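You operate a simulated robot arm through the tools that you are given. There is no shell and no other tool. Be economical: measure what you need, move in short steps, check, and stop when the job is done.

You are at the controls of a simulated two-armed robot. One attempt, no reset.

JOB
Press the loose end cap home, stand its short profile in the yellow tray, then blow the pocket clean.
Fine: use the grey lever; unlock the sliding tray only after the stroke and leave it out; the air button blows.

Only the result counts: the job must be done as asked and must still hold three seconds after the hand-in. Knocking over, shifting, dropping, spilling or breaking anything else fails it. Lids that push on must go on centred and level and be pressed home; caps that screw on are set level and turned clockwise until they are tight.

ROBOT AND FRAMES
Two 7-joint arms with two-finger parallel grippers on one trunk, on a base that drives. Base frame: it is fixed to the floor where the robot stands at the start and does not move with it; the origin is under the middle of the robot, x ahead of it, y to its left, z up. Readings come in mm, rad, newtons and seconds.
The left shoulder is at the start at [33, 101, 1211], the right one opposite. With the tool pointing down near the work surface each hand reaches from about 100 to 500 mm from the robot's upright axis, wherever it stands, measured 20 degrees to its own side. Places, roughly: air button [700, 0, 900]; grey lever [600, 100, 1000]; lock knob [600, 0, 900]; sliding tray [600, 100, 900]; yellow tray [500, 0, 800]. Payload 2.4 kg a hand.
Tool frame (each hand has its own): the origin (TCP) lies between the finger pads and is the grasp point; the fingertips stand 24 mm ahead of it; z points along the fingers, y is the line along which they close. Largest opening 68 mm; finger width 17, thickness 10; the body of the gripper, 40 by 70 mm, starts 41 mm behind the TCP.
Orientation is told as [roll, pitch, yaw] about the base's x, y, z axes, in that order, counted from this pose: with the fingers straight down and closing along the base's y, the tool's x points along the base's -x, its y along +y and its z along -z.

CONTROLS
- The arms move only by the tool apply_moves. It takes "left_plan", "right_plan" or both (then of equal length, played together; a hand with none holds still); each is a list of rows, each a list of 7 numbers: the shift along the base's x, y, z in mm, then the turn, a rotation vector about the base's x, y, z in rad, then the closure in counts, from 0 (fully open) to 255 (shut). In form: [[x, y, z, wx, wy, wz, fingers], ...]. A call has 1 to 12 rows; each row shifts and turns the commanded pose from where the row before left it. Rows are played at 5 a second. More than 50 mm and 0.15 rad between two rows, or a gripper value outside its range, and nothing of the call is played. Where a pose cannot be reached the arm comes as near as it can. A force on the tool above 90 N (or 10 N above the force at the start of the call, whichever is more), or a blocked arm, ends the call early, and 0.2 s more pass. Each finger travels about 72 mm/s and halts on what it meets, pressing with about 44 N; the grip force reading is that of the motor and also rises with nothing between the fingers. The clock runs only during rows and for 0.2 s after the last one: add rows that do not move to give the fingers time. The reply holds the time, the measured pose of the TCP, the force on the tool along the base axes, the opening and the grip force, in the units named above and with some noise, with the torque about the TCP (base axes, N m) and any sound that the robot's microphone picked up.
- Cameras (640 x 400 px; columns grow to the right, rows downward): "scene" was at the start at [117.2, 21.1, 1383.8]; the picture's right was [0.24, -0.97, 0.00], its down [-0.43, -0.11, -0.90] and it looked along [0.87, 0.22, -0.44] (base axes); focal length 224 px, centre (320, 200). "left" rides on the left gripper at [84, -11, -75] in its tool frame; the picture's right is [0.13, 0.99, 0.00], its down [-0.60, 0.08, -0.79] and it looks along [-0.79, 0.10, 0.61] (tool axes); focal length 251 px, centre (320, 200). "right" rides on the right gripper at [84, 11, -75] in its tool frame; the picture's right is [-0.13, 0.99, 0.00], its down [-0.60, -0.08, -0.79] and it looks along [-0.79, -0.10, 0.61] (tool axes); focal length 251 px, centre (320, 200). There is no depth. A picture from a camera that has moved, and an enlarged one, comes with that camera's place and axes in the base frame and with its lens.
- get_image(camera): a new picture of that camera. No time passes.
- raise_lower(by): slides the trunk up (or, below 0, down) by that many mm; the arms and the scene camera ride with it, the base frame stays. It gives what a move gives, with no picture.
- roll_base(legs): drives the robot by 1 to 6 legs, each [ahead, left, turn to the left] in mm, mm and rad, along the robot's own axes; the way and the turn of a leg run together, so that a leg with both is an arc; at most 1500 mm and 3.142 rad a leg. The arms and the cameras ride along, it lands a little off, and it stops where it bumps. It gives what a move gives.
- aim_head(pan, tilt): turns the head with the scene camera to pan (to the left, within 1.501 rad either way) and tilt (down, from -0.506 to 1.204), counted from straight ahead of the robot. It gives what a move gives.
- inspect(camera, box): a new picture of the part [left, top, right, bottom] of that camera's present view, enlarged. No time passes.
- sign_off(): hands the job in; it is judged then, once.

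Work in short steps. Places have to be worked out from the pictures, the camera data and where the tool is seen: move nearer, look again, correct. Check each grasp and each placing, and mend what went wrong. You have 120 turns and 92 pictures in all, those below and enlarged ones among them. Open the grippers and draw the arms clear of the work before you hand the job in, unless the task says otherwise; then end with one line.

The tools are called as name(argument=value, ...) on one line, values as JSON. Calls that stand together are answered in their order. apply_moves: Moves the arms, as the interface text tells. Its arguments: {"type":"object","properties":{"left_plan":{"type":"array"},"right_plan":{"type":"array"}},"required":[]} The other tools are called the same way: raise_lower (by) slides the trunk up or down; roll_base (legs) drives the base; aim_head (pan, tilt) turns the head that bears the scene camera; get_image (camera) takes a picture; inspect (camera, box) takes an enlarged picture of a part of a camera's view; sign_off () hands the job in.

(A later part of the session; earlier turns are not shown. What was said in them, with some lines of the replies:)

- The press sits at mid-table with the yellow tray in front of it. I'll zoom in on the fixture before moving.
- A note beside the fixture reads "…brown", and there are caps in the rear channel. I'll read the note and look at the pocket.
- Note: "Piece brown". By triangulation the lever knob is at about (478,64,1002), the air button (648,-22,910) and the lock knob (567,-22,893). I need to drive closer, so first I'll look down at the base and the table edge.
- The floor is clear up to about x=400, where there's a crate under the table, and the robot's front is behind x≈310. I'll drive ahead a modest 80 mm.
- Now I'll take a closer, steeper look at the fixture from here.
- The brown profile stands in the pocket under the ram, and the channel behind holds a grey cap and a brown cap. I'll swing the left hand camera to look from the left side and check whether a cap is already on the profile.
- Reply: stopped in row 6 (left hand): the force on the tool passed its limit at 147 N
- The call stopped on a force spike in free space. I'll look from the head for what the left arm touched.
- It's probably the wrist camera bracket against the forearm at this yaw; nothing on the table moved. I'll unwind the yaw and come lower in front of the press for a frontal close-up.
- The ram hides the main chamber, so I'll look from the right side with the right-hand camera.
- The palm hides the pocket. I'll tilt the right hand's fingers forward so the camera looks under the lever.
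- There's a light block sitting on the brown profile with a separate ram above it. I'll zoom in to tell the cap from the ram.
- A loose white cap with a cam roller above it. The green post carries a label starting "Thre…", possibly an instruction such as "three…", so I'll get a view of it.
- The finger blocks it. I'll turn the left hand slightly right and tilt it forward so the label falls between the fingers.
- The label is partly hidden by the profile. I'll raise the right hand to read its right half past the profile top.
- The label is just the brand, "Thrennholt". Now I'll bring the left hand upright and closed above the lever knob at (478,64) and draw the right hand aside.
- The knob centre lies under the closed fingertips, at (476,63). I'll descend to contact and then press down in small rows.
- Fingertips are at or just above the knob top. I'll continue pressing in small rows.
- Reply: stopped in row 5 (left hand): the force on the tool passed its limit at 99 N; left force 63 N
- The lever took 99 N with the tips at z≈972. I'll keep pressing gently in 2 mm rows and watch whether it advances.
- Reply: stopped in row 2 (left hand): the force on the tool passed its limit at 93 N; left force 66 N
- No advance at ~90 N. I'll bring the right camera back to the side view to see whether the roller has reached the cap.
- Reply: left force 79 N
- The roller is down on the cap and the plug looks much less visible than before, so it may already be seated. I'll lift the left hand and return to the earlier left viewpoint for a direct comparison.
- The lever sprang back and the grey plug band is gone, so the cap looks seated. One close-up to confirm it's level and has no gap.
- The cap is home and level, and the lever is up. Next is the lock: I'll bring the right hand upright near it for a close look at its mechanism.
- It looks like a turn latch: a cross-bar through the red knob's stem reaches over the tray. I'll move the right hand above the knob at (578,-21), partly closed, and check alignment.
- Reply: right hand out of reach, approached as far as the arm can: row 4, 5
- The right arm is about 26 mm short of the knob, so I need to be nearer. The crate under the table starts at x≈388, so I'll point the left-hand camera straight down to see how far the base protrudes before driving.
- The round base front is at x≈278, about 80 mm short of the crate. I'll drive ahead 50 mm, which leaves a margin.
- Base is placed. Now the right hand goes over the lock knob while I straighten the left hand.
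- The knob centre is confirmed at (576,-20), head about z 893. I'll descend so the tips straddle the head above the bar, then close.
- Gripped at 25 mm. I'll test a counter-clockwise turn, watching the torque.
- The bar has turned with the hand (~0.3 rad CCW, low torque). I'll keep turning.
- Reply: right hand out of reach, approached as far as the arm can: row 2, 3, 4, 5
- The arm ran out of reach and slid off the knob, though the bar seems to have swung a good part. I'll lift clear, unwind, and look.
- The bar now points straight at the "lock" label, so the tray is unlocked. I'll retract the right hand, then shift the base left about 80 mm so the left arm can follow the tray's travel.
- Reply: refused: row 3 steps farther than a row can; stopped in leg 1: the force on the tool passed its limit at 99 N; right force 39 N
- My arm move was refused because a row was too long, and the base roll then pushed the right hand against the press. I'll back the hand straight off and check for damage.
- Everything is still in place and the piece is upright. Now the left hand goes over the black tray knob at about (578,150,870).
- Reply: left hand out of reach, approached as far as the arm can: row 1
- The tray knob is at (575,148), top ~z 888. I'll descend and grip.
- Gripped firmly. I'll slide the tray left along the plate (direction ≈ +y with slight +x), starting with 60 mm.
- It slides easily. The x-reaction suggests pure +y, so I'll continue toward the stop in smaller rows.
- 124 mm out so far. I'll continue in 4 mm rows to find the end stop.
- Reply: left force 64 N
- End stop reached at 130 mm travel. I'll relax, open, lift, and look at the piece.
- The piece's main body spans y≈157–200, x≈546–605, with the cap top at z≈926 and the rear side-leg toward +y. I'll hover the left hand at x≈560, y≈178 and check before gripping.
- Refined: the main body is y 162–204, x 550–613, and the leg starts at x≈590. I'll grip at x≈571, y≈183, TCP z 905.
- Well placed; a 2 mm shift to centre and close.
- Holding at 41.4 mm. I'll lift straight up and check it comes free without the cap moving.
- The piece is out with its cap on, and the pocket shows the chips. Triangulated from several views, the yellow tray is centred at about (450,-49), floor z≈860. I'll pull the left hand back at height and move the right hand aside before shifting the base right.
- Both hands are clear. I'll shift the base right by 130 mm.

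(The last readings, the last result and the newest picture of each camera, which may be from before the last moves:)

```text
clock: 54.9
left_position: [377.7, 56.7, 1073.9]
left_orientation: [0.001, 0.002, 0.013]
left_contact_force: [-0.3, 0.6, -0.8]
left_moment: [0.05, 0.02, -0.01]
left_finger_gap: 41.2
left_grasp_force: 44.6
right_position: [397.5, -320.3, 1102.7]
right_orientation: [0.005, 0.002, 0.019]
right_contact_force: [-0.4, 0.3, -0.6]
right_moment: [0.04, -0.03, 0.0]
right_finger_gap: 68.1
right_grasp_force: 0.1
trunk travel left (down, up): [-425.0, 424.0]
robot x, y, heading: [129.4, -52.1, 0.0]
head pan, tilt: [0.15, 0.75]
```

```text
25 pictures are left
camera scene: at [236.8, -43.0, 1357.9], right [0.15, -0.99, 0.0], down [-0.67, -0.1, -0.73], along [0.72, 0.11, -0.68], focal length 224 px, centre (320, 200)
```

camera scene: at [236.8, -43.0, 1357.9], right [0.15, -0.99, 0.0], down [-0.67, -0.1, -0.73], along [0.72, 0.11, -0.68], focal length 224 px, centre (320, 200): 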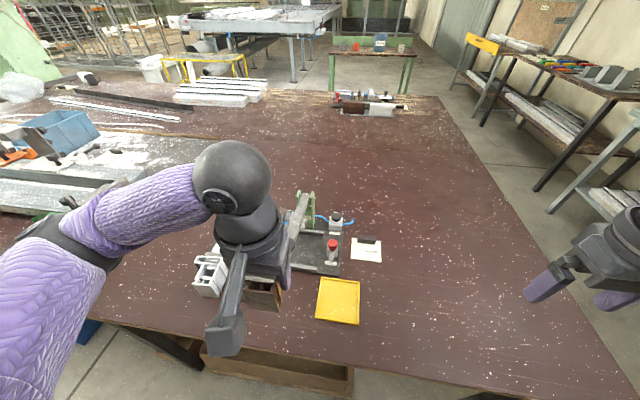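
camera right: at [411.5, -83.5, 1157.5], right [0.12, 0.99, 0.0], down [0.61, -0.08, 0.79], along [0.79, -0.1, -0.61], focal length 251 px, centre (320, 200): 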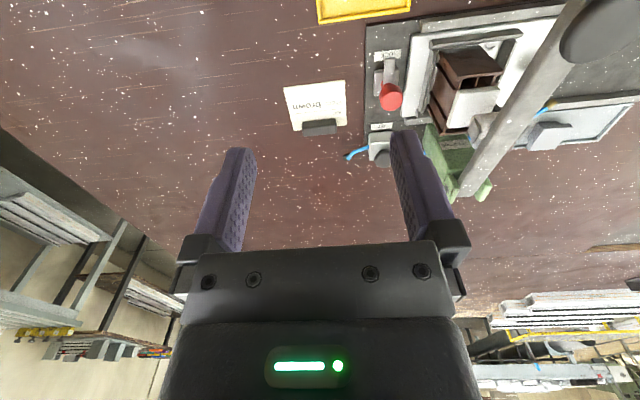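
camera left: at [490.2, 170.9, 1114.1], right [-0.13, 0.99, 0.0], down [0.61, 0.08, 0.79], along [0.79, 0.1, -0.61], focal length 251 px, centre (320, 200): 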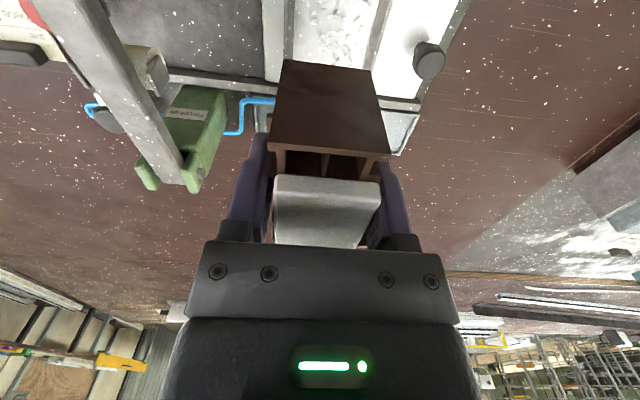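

The tray is confirmed at (451,-50). I'll bring the piece over it at height.

apply_moves(left_plan=[[0, -29, 0, 0, 0, -0.013, 170], [0, -29, 0, 0, 0, 0, 170], [0, -29, -5, 0, 0, 0, 170], [0, -29, -10, 0, 0, 0, 170], [16, 0, -20, 0, 0, 0, 170], [16, 0, -20, 0, 0, 0, 170], [16, 0, -20, 0, 0, 0, 170], [16, 0, -15, 0, 0, 0, 170], [0, 0, 0, 0, 0, 0, 170]])

get_image(camera="left")

inspect(camera="scene", box=[240, 200, 440, 340])

```text
clock: 56.9
left_position: [444.3, -59.5, 986.0]
left_orientation: [0.0, 0.002, -0.002]
left_contact_force: [0.3, -0.5, -1.0]
left_moment: [0.0, 0.0, -0.01]
left_finger_gap: 41.0
left_grasp_force: 43.8
right_position: [396.7, -319.2, 1103.8]
right_orientation: [0.006, 0.002, 0.021]
right_contact_force: [-0.9, -0.3, 0.0]
right_moment: [-0.02, -0.02, -0.02]
right_finger_gap: 68.0
right_grasp_force: 0.1
trunk travel left (down, up): [-425.0, 424.0]
robot x, y, heading: [129.4, -55.2, -0.001]
head pan, tilt: [0.15, 0.75]
```

```text
24 pictures are left
camera left: at [360.5, -70.8, 1060.9], right [-0.13, 0.99, 0.0], down [0.61, 0.08, 0.79], along [0.79, 0.1, -0.61], focal length 251 px, centre (320, 200)
```

left: 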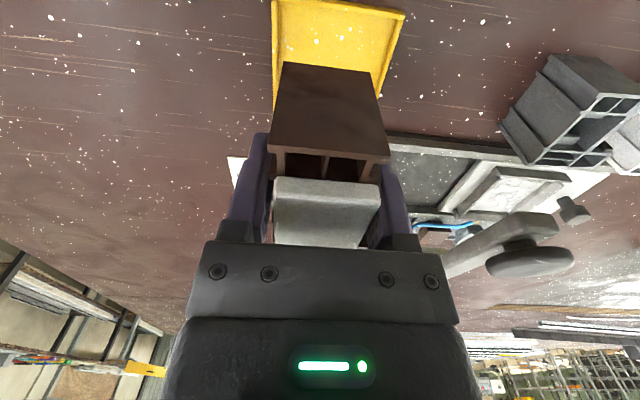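

```text
2.86 times, centred on (340, 270) of scene
camera zoom: at [236.8, -42.2, 1357.9], right [0.15, -0.99, 0.0], down [-0.67, -0.1, -0.73], along [0.72, 0.11, -0.68], focal length 640 px, centre (263, 0)
```

zoom: 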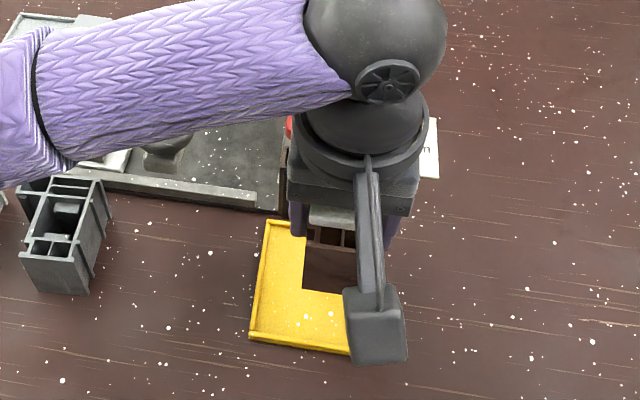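

The tray inner area is about x 413–490, y −91…−13. I'll shift −4 mm in y to centre the footprint and lower to just above.

apply_moves(left_plan=[[-1, -4, -20, 0, 0, 0, 170], [0, 0, -25, 0, 0, 0, 170], [0, 0, -18, 0, 0, 0, 170], [0, 0, 0, 0, 0, 0, 170]])

get_image(camera="left")

inspect(camera="scene", box=[290, 250, 390, 340])

```text
clock: 57.9
left_position: [442.6, -61.4, 921.2]
left_orientation: [0.001, 0.002, -0.002]
left_contact_force: [0.0, 0.2, -0.7]
left_moment: [0.0, 0.0, -0.02]
left_finger_gap: 41.4
left_grasp_force: 44.0
right_position: [397.6, -318.8, 1102.2]
right_orientation: [0.005, 0.004, 0.02]
right_contact_force: [-0.3, 0.4, 0.2]
right_moment: [-0.02, -0.01, -0.02]
right_finger_gap: 67.8
right_grasp_force: 0.0
trunk travel left (down, up): [-425.0, 424.0]
robot x, y, heading: [131.0, -52.9, 0.004]
head pan, tilt: [0.15, 0.75]
```

```text
22 pictures are left
camera left: at [359.0, -73.5, 997.2], right [-0.13, 0.99, 0.0], down [0.61, 0.08, 0.79], along [0.79, 0.1, -0.61], focal length 251 px, centre (320, 200)
```

left: 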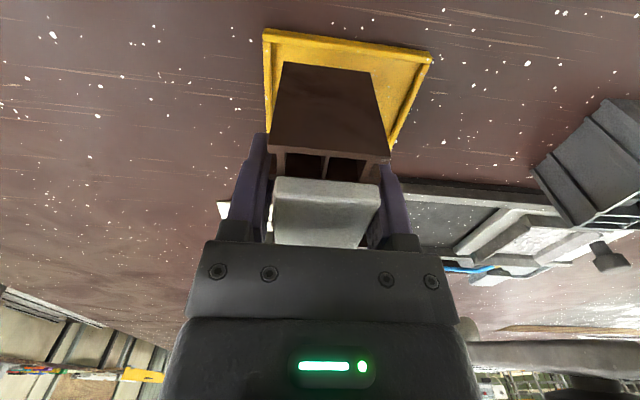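

```text
4.44 times, centred on (340, 295) of scene
camera zoom: at [236.8, -42.2, 1357.9], right [0.15, -0.99, 0.0], down [-0.67, -0.1, -0.73], along [0.72, 0.11, -0.68], focal length 995 px, centre (231, -222)
```

zoom: 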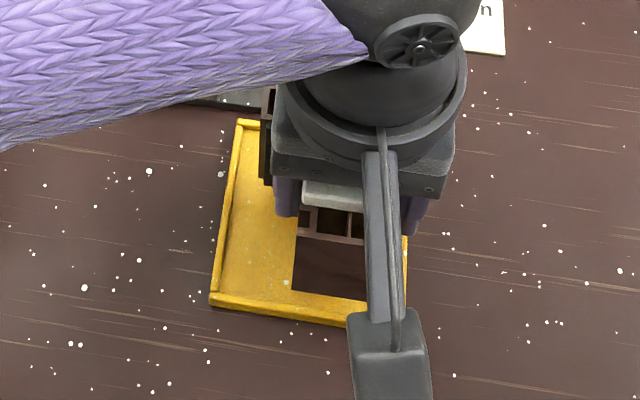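

The piece is inside the tray outline on all sides. I'll lower gently with contact checks.

apply_moves(left_plan=[[2, 0, -6, 0, 0, 0, 170], [0, 0, -5, 0, 0, 0, 170], [0, 0, -3, 0, 0, 0, 170], [0, 0, 0, 0, 0, 0, 170]])

```text
clock: 58.9
left_position: [442.2, -65.1, 906.3]
left_orientation: [0.0, 0.003, 0.001]
left_contact_force: [0.4, 0.0, -1.1]
left_moment: [-0.01, 0.02, 0.01]
left_finger_gap: 40.8
left_grasp_force: 43.8
right_position: [397.2, -320.8, 1103.9]
right_orientation: [0.005, 0.002, 0.022]
right_contact_force: [-0.8, 0.4, 0.9]
right_moment: [0.01, 0.03, -0.05]
right_finger_gap: 68.1
right_grasp_force: 0.1
trunk travel left (down, up): [-425.0, 424.0]
robot x, y, heading: [123.8, -52.3, 0.002]
head pan, tilt: [0.15, 0.75]
```

apply_moves(left_plan=[[0, 2, -3, 0, 0, 0, 170], [0, 0, -3, 0, 0, 0, 170], [0, 0, -2, 0, 0, 0, 170], [0, 0, 0, 0, 0, 0, 170]])

get_image(camera="left")

```text
clock: 59.9
left_position: [442.1, -62.3, 899.6]
left_orientation: [0.0, 0.001, -0.001]
left_contact_force: [-0.3, 0.2, -0.6]
left_moment: [-0.03, 0.05, 0.01]
left_finger_gap: 41.0
left_grasp_force: 44.4
right_position: [396.8, -320.0, 1103.4]
right_orientation: [0.006, 0.003, 0.02]
right_contact_force: [-0.6, 0.0, -0.6]
right_moment: [0.04, -0.01, 0.04]
right_finger_gap: 67.9
right_grasp_force: 0.1
trunk travel left (down, up): [-425.0, 424.0]
robot x, y, heading: [125.8, -54.3, -0.001]
head pan, tilt: [0.15, 0.75]
```

```text
20 pictures are left
camera left: at [359.3, -73.7, 974.6], right [-0.13, 0.99, 0.0], down [0.61, 0.08, 0.79], along [0.79, 0.1, -0.61], focal length 251 px, centre (320, 200)
```

left: 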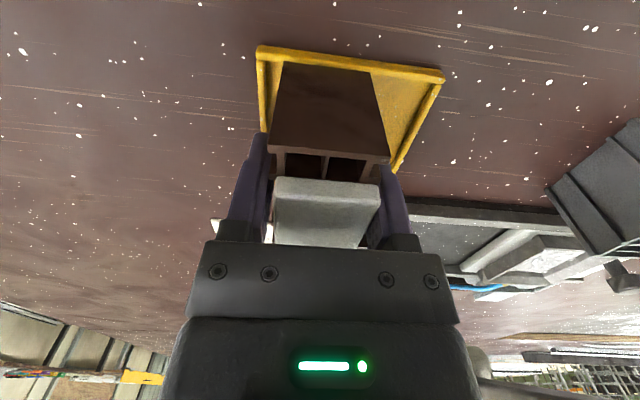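

No contact yet, and the image shows the front of the piece would come too near the near rim. I'll shift +11 mm x, +4 mm y at this height and recheck.

apply_moves(left_plan=[[6, 2, 2, 0, 0, 0, 170], [5, 2, 0, 0, 0, 0, 170], [0, 0, -2, 0, 0, 0, 170], [0, 0, 0, 0, 0, 0, 170]])

inspect(camera="left", box=[220, 20, 470, 200])

inspect(camera="scene", box=[290, 250, 390, 340])

```text
clock: 60.9
left_position: [454.4, -59.2, 899.2]
left_orientation: [0.001, 0.003, -0.001]
left_contact_force: [-0.3, -0.1, -0.8]
left_moment: [-0.03, -0.01, 0.03]
left_finger_gap: 41.2
left_grasp_force: 44.1
right_position: [397.6, -319.6, 1103.5]
right_orientation: [0.006, 0.002, 0.022]
right_contact_force: [-0.5, -0.3, -0.1]
right_moment: [0.02, 0.03, -0.02]
right_finger_gap: 68.0
right_grasp_force: 0.0
trunk travel left (down, up): [-425.0, 424.0]
robot x, y, heading: [127.5, -53.7, 0.001]
head pan, tilt: [0.15, 0.75]
```

```text
2.22 times, centred on (345, 110) of left
camera zoom: at [370.9, -70.0, 974.0], right [-0.13, 0.99, 0.0], down [0.61, 0.08, 0.79], along [0.79, 0.1, -0.61], focal length 559 px, centre (264, 400)
```

zoom: 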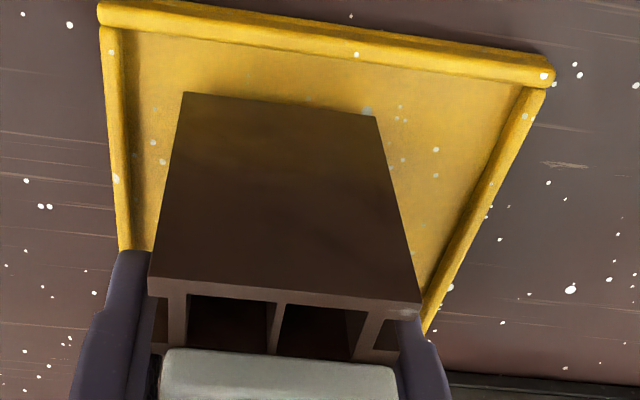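

```text
4.44 times, centred on (340, 295) of scene
camera zoom: at [236.8, -42.2, 1357.9], right [0.15, -0.99, 0.0], down [-0.67, -0.1, -0.73], along [0.72, 0.11, -0.68], focal length 995 px, centre (231, -222)
```

zoom: 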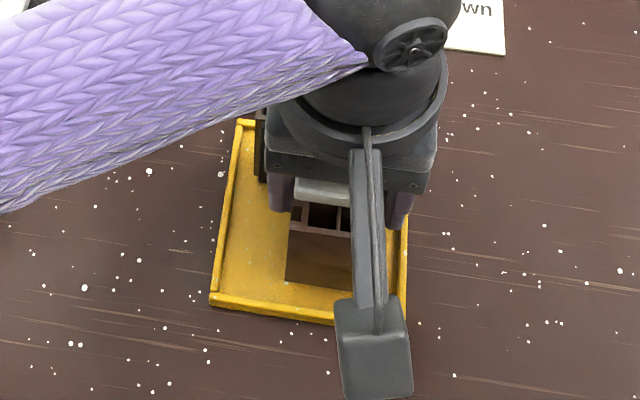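

Good margins now. I'll continue lowering in 2 mm rows.

apply_moves(left_plan=[[0, 0, -3, 0, 0, 0, 170], [0, 0, -2, 0, 0, 0, 170], [0, 0, -2, 0, 0, 0, 170], [0, 0, -2, 0, 0, 0, 170], [0, 0, 0, 0, 0, 0, 170]])

```text
clock: 62.1
left_position: [452.9, -58.7, 893.1]
left_orientation: [-0.002, -0.001, 0.0]
left_contact_force: [1.5, 1.8, 36.1]
left_moment: [0.13, 0.5, -0.04]
left_finger_gap: 41.5
left_grasp_force: 44.1
right_position: [395.6, -319.9, 1103.5]
right_orientation: [0.004, -0.001, 0.021]
right_contact_force: [1.0, -0.1, 0.3]
right_moment: [-0.02, 0.02, 0.02]
right_finger_gap: 68.3
right_grasp_force: 0.2
trunk travel left (down, up): [-425.0, 424.0]
robot x, y, heading: [124.3, -54.0, 0.003]
head pan, tilt: [0.15, 0.75]
```

Contact at TCP z≈893 (36 N). I'll ease up slightly and verify it's on the floor rather than the rim.

apply_moves(left_plan=[[0, 0, 2, 0, 0, 0, 170], [0, 0, 0, 0, 0, 0, 170]])

inspect(camera="left", box=[220, 20, 470, 200])

```text
clock: 62.7
left_position: [453.7, -59.3, 893.3]
left_orientation: [-0.001, 0.0, -0.002]
left_contact_force: [3.6, -0.4, 23.4]
left_moment: [-0.09, -0.8, 0.0]
left_finger_gap: 41.0
left_grasp_force: 43.8
right_position: [396.8, -319.8, 1104.4]
right_orientation: [0.004, 0.002, 0.021]
right_contact_force: [-0.3, -0.5, 0.0]
right_moment: [-0.03, 0.0, 0.03]
right_finger_gap: 67.9
right_grasp_force: 0.1
trunk travel left (down, up): [-425.0, 424.0]
robot x, y, heading: [129.0, -55.2, 0.004]
head pan, tilt: [0.15, 0.75]
```

```text
2.22 times, centred on (345, 110) of left
camera zoom: at [370.2, -69.8, 967.8], right [-0.13, 0.99, 0.0], down [0.6, 0.08, 0.79], along [0.79, 0.1, -0.61], focal length 559 px, centre (264, 400)
```

zoom: 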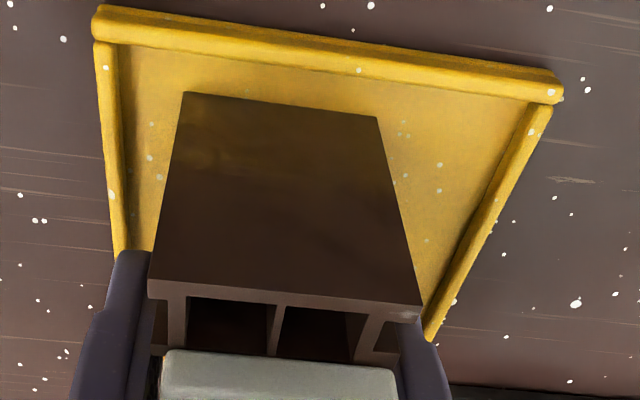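

It stands on the tray floor inside the rims. Releasing and lifting straight up.

apply_moves(left_plan=[[0, 0, 1, 0, 0, 0, 120], [0, 0, 0, 0, 0, 0, 60], [0, 0, 0, 0, 0, 0, 0], [0, 0, 0, 0, 0, 0, 0], [0, 0, 25, 0, 0, 0, 0], [0, 0, 40, 0, 0, 0, 0], [-10, 0, 40, 0, 0, 0, 0], [-30, 20, 20, 0, 0, 0, 0], [-30, 30, 0, 0, 0, 0, 0], [0, 40, 0, 0, 0, 0, 0]])

inspect(camera="scene", box=[270, 200, 410, 340])

```text
clock: 64.9
left_position: [380.5, 32.1, 1016.7]
left_orientation: [-0.001, 0.0, 0.001]
left_contact_force: [0.4, -0.3, 0.1]
left_moment: [0.01, 0.0, -0.03]
left_finger_gap: 68.0
left_grasp_force: 0.2
right_position: [397.6, -319.0, 1103.6]
right_orientation: [0.002, 0.002, 0.02]
right_contact_force: [-0.2, 0.6, 0.0]
right_moment: [0.0, 0.03, -0.02]
right_finger_gap: 68.3
right_grasp_force: 0.1
trunk travel left (down, up): [-425.0, 424.0]
robot x, y, heading: [127.1, -55.4, 0.006]
head pan, tilt: [0.15, 0.75]
```

```text
2.86 times, centred on (340, 270) of scene
camera zoom: at [236.7, -41.6, 1357.9], right [0.15, -0.99, 0.0], down [-0.67, -0.1, -0.73], along [0.72, 0.11, -0.68], focal length 640 px, centre (263, 0)
```

zoom: 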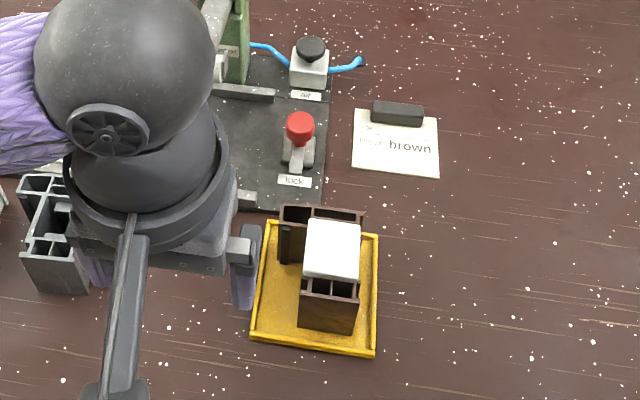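

The piece stands capped in the yellow tray. Now for the air button at about (650,-20,908): it's beyond vertical reach, so the right hand will approach with the fingers closed and tilted forward ~0.5 rad, while the left hand moves aside.

apply_moves(left_plan=[[0, 25, 10, 0, 0, 0, 0], [0, 25, 10, 0, 0, 0, 0], [0, 25, 10, 0, 0, 0, 0], [0, 25, 0, 0, 0, 0, 0], [0, 20, 0, 0, 0, 0, 0], [0, 20, 0, 0, 0, 0, 0], [0, 0, 0, 0, 0, 0, 0], [0, 0, 0, 0, 0, 0, 0], [0, 0, 0, 0, 0, 0, 0], [0, 0, 0, 0, 0, 0, 0]], right_plan=[[28, 38, 0, 0, 0, -0.02, 100], [28, 38, 0, 0, 0, 0, 200], [28, 38, 0, 0, 0, 0, 255], [28, 38, 0, 0, 0, 0, 255], [28, 38, 0, 0, 0, 0, 255], [10, 15, -5, 0, -0.13, 0, 255], [10, 15, -5, 0, -0.13, 0, 255], [10, 15, -5, 0, -0.13, 0, 255], [10, 15, -5, 0, -0.13, 0, 255], [0, 0, 0, 0, 0, 0, 255]])

get_image(camera="right")

```text
clock: 67.1
left_position: [383.1, 173.9, 1046.4]
left_orientation: [0.0, 0.001, 0.001]
left_contact_force: [0.0, 1.3, -0.8]
left_moment: [-0.02, -0.02, 0.04]
left_finger_gap: 68.2
left_grasp_force: 0.0
right_position: [577.0, -67.0, 1082.6]
right_orientation: [0.003, -0.52, 0.0]
right_contact_force: [0.3, -0.5, -0.5]
right_moment: [0.02, 0.01, -0.01]
right_finger_gap: 0.2
right_grasp_force: 24.0
trunk travel left (down, up): [-425.0, 424.0]
robot x, y, heading: [127.4, -53.8, 0.003]
head pan, tilt: [0.15, 0.75]
```

```text
15 pictures are left
camera right: at [467.8, -56.2, 1107.2], right [0.11, 0.99, 0.07], down [0.13, -0.08, 0.99], along [0.99, -0.1, -0.14], focal length 251 px, centre (320, 200)
```

right: 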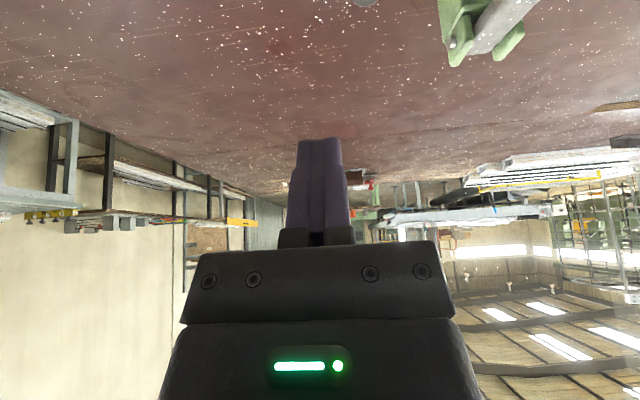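

Triangulating the base-shifted views gives the button at ≈(670,-22,888). I'll hover the tilted closed fingertips above it.

apply_moves(right_plan=[[21, 11, -5, 0, 0, 0, 255], [21, 11, -10, 0, 0, 0, 255], [21, 11, -15, 0, 0, 0, 255], [20, 12, -20, 0, 0, 0, 255], [0, 0, -30, 0, 0, 0, 255], [0, 0, -30, 0, 0, 0, 255], [0, 0, 0, 0, 0, 0, 255]])

inspect(camera="scene", box=[290, 170, 390, 260])

```text
clock: 68.7
left_position: [382.2, 173.4, 1045.3]
left_orientation: [0.001, 0.003, -0.001]
left_contact_force: [0.0, -0.2, -0.9]
left_moment: [-0.03, -0.01, 0.02]
left_finger_gap: 68.1
left_grasp_force: 0.1
right_position: [655.6, -26.3, 983.6]
right_orientation: [0.005, -0.52, -0.001]
right_contact_force: [0.1, 0.1, 0.0]
right_moment: [0.01, 0.0, 0.02]
right_finger_gap: 0.0
right_grasp_force: 23.8
right hand out of reach, approached as far as the arm can: row 6
trunk travel left (down, up): [-425.0, 424.0]
robot x, y, heading: [127.6, -54.2, 0.001]
head pan, tilt: [0.15, 0.75]
```

```text
4.44 times, centred on (340, 215) of scene
camera zoom: at [236.9, -41.7, 1357.9], right [0.15, -0.99, 0.0], down [-0.67, -0.1, -0.73], along [0.72, 0.11, -0.68], focal length 995 px, centre (231, 133)
```

zoom: 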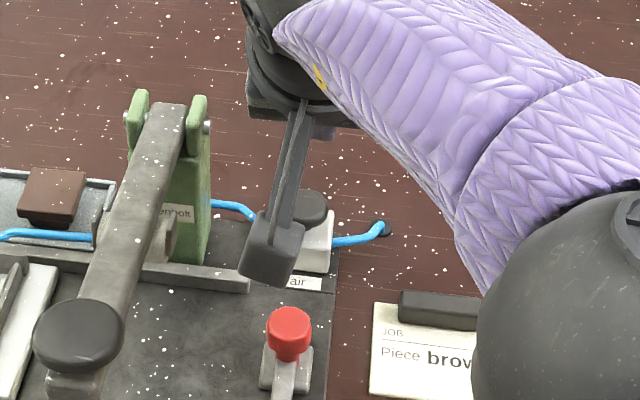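

Slightly short of reach. I'll raise the left hand a bit, tilt the right hand a little more, then lower the trunk 50 mm.

apply_moves(left_plan=[[0, 0, 30, 0, 0, 0, 0], [0, 0, 30, 0, 0, 0, 0], [0, 0, 0, 0, 0, 0, 0]], right_plan=[[0, 0, 0, 0, -0.1, 0, 255], [0, 0, 0, 0, -0.1, 0, 255], [4, 4, 0, 0, 0, 0, 255]])

raise_lower(by=-50)

inspect(camera="scene", box=[290, 170, 390, 260])

```text
clock: 69.5
left_position: [381.1, 172.0, 1107.8]
left_orientation: [0.001, 0.002, -0.002]
left_contact_force: [0.1, -0.8, 0.1]
left_moment: [0.02, -0.04, 0.0]
left_finger_gap: 68.3
left_grasp_force: 0.0
right_position: [660.4, -21.1, 983.1]
right_orientation: [0.005, -0.719, 0.0]
right_contact_force: [0.1, 0.7, -0.8]
right_moment: [0.03, -0.01, 0.03]
right_finger_gap: 0.0
right_grasp_force: 23.9
trunk travel left (down, up): [-425.0, 424.0]
robot x, y, heading: [129.8, -54.0, 0.005]
head pan, tilt: [0.15, 0.75]
```

```text
clock: 70.4
left_position: [384.4, 172.5, 1059.3]
left_orientation: [0.0, 0.002, -0.003]
left_contact_force: [-0.6, -0.4, -0.1]
left_moment: [-0.01, -0.01, 0.0]
left_finger_gap: 68.0
left_grasp_force: 0.0
right_position: [659.2, -20.4, 933.8]
right_orientation: [0.004, -0.72, 0.0]
right_contact_force: [-0.2, -0.3, -0.3]
right_moment: [0.02, 0.0, -0.02]
right_finger_gap: 0.0
right_grasp_force: 24.0
trunk travel left (down, up): [-375.0, 474.0]
robot x, y, heading: [124.7, -55.7, 0.001]
head pan, tilt: [0.15, 0.75]
```

```text
4.44 times, centred on (340, 215) of scene
camera zoom: at [243.7, -41.9, 1307.6], right [0.15, -0.99, 0.0], down [-0.67, -0.1, -0.73], along [0.72, 0.11, -0.68], focal length 995 px, centre (231, 133)
```

zoom: 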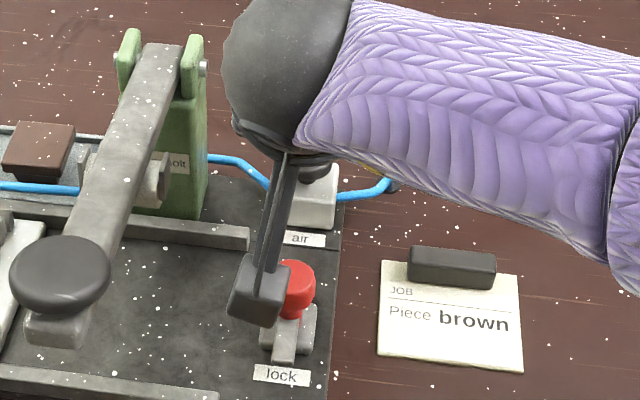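

At this tilt the camera bracket would come down near the lock knob. I'll go back to ~0.5 rad, raising first, and use the trunk for the reach instead.

apply_moves(left_plan=[[0, 0, 30, 0, 0, 0, 0], [0, 0, 25, 0, 0, 0, 0], [0, 0, 0, 0, 0, 0, 0], [0, 0, 0, 0, 0, 0, 0]], right_plan=[[0, 0, 25, 0, 0, 0, 255], [0, 0, 30, 0, 0.1, 0, 255], [0, 0, 0, 0, 0.12, 0, 255], [0, 0, 0, 0, 0, 0, 255]])

raise_lower(by=-60)

```text
clock: 71.4
left_position: [384.0, 173.6, 1113.9]
left_orientation: [0.0, 0.0, -0.001]
left_contact_force: [-0.5, -0.5, 0.3]
left_moment: [-0.02, 0.02, 0.0]
left_finger_gap: 67.9
left_grasp_force: 0.0
right_position: [658.1, -21.7, 988.8]
right_orientation: [0.004, -0.496, 0.0]
right_contact_force: [0.2, 0.2, -0.3]
right_moment: [-0.05, 0.01, 0.02]
right_finger_gap: 0.0
right_grasp_force: 24.1
trunk travel left (down, up): [-375.0, 474.0]
robot x, y, heading: [123.9, -53.5, 0.004]
head pan, tilt: [0.15, 0.75]
```

```text
clock: 72.4
left_position: [383.6, 172.9, 1053.0]
left_orientation: [0.002, 0.003, 0.0]
left_contact_force: [0.0, 0.7, -0.8]
left_moment: [0.0, -0.02, 0.0]
left_finger_gap: 67.7
left_grasp_force: 0.0
right_position: [659.5, -20.2, 929.5]
right_orientation: [0.003, -0.498, 0.002]
right_contact_force: [-0.5, 0.4, 0.3]
right_moment: [0.01, 0.03, -0.01]
right_finger_gap: 0.0
right_grasp_force: 23.0
trunk travel left (down, up): [-315.0, 534.0]
robot x, y, heading: [124.2, -51.2, 0.004]
head pan, tilt: [0.15, 0.75]
```

Reach is fine now. I'll check tip versus button with the right camera.

get_image(camera="right")

```text
12 pictures are left
camera right: at [551.0, -9.7, 955.3], right [0.11, 0.99, 0.07], down [0.15, -0.08, 0.99], along [0.98, -0.1, -0.16], focal length 251 px, centre (320, 200)
```

right: 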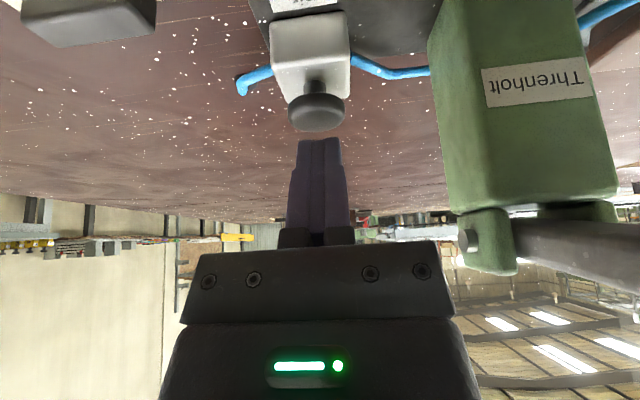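

The button top is at (668,-21,894) and the fingertips are about 10 mm above it. I'll press down in small rows and listen.

apply_moves(right_plan=[[2, 0, -5, 0, 0, 0, 255], [0, 0, -4, 0, 0, 0, 255], [0, 0, -2, 0, 0, 0, 255], [0, 0, -2, 0, 0, 0, 255], [0, 0, -2, 0, 0, 0, 255], [0, 0, 0, 0, 0, 0, 255]])

```text
clock: 73.8
left_position: [383.4, 171.9, 1053.6]
left_orientation: [0.0, 0.002, -0.001]
left_contact_force: [0.6, -0.2, 0.3]
left_moment: [-0.01, -0.01, -0.03]
left_finger_gap: 68.0
left_grasp_force: 0.1
right_position: [661.4, -21.7, 913.3]
right_orientation: [0.004, -0.498, 0.0]
right_contact_force: [-1.1, 1.4, 5.0]
right_moment: [0.04, 0.02, 0.02]
right_finger_gap: 0.0
right_grasp_force: 23.8
trunk travel left (down, up): [-315.0, 534.0]
robot x, y, heading: [129.5, -50.7, 0.003]
head pan, tilt: [0.15, 0.75]
heard: click
```

A click with light contact. I'll press a bit deeper and hold so the air can blow.

apply_moves(right_plan=[[0, 0, -2, 0, 0, 0, 255], [0, 0, -2, 0, 0, 0, 255], [0, 0, 0, 0, 0, 0, 255], [0, 0, 0, 0, 0, 0, 255], [0, 0, 0, 0, 0, 0, 255], [0, 0, 0, 0, 0, 0, 255], [0, 0, 0, 0, 0, 0, 255], [0, 0, 0, 0, 0, 0, 255]])

get_image(camera="scene")

```text
clock: 75.6
left_position: [382.2, 172.2, 1053.7]
left_orientation: [0.002, 0.0, 0.0]
left_contact_force: [0.4, -0.8, 0.5]
left_moment: [-0.01, 0.02, -0.02]
left_finger_gap: 68.0
left_grasp_force: 0.0
right_position: [661.7, -20.6, 908.8]
right_orientation: [0.005, -0.503, -0.001]
right_contact_force: [8.2, -0.1, 38.1]
right_moment: [-0.06, -0.34, 0.03]
right_finger_gap: 0.2
right_grasp_force: 23.9
trunk travel left (down, up): [-315.0, 534.0]
robot x, y, heading: [127.3, -52.0, 0.002]
head pan, tilt: [0.15, 0.75]
```

```text
11 pictures are left
camera scene: at [252.2, -42.1, 1247.4], right [0.15, -0.99, 0.0], down [-0.67, -0.1, -0.73], along [0.72, 0.11, -0.68], focal length 224 px, centre (320, 200)
```

scene: 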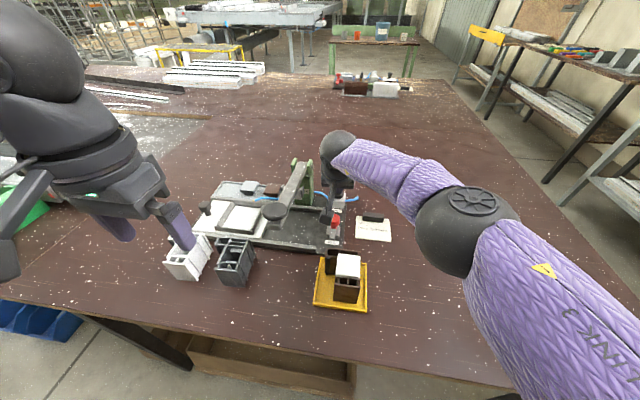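

Now I'll check the pocket for remaining chips.

inspect(camera="scene", box=[195, 175, 275, 245])

```text
5.71 times, centred on (235, 210) of scene
camera zoom: at [252.2, -42.1, 1247.4], right [0.15, -0.99, 0.0], down [-0.67, -0.1, -0.73], along [0.72, 0.11, -0.68], focal length 1280 px, centre (806, 143)
```

zoom: 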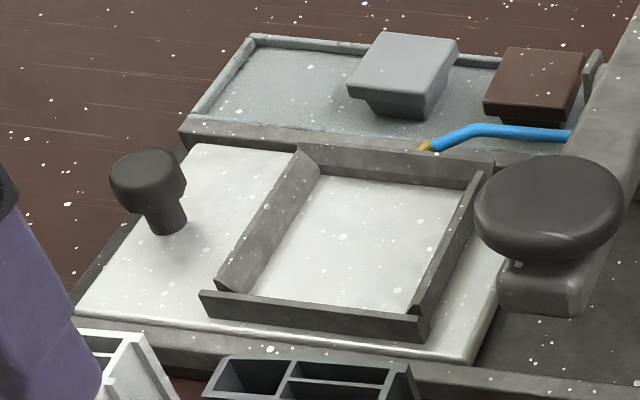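

The pocket is blown clean, the tray is out, and the piece is standing. I'll retract the right hand up and back, and open it.

apply_moves(right_plan=[[0, 0, 15, 0, 0, 0, 255], [0, 0, 35, 0, 0, 0, 255], [0, -10, 40, 0, 0, 0, 255], [-10, -25, 35, 0, 0, 0, 200], [-20, -35, 10, 0, 0.12, 0, 100], [-20, -40, 0, 0, 0.12, 0, 0], [-25, -40, 0, 0, 0.13, 0, 0], [-25, -40, 0, 0, 0.12, 0, 0], [-30, -30, 0, 0, 0, 0, 0], [-30, -20, 0, 0, 0, 0, 0]], left_plan=[[0, 0, 15, 0, 0, 0, 0], [0, 10, 20, 0, 0, 0, 0], [0, 15, 20, 0, 0, 0, 0], [-10, 15, 0, 0, 0, 0, 0], [-10, 15, 0, 0, 0, 0, 0], [-10, 15, 0, 0, 0, 0, 0], [0, 0, 0, 0, 0, 0, 0], [0, 0, 0, 0, 0, 0, 0], [0, 0, 0, 0, 0, 0, 0], [0, 0, 0, 0, 0, 0, 0]])

inspect(camera="scene", box=[180, 150, 410, 320])

inspect(camera="scene", box=[300, 235, 390, 320])

```text
clock: 77.8
left_position: [368.2, 232.0, 1100.0]
left_orientation: [0.001, 0.002, 0.001]
left_contact_force: [-0.4, 0.2, 0.3]
left_moment: [-0.02, 0.01, 0.01]
left_finger_gap: 67.9
left_grasp_force: 0.0
left hand out of reach, approached as far as the arm can: row 5, 6
right_position: [501.3, -263.4, 1044.8]
right_orientation: [0.003, -0.006, -0.002]
right_contact_force: [-0.1, -0.2, -0.6]
right_moment: [-0.02, 0.02, 0.0]
right_finger_gap: 68.1
right_grasp_force: 0.0
trunk travel left (down, up): [-315.0, 534.0]
robot x, y, heading: [128.0, -51.8, 0.003]
head pan, tilt: [0.15, 0.75]
```

```text
2.35 times, centred on (295, 235) of scene
camera zoom: at [254.1, -42.1, 1247.0], right [0.15, -0.99, 0.0], down [-0.67, -0.1, -0.73], along [0.72, 0.11, -0.68], focal length 527 px, centre (379, 118)
```

zoom: 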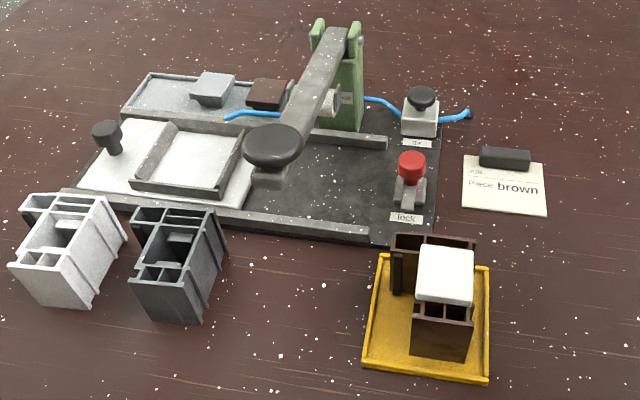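

```text
4.71 times, centred on (345, 278) of scene
camera zoom: at [254.1, -42.1, 1247.0], right [0.15, -0.99, 0.0], down [-0.67, -0.1, -0.73], along [0.72, 0.11, -0.68], focal length 1054 px, centre (202, -165)
```

zoom: 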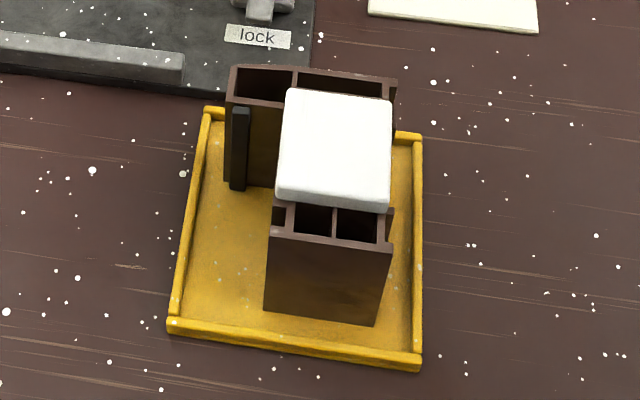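

The capped brown piece stands inside the yellow tray. The sliding tray is out with its pocket clean, the lock is open, both grippers are open and the arms are clear. I'm handing the job in.

sign_off()

```text
The job is handed in.
```

The end cap is pressed home, the brown profile is standing in the yellow tray, and the pocket is blown clean; the sliding tray is unlocked and left out. While shifting the base, the right hand bumped the press once at 99 N; the pictures afterwards showed nothing moved.
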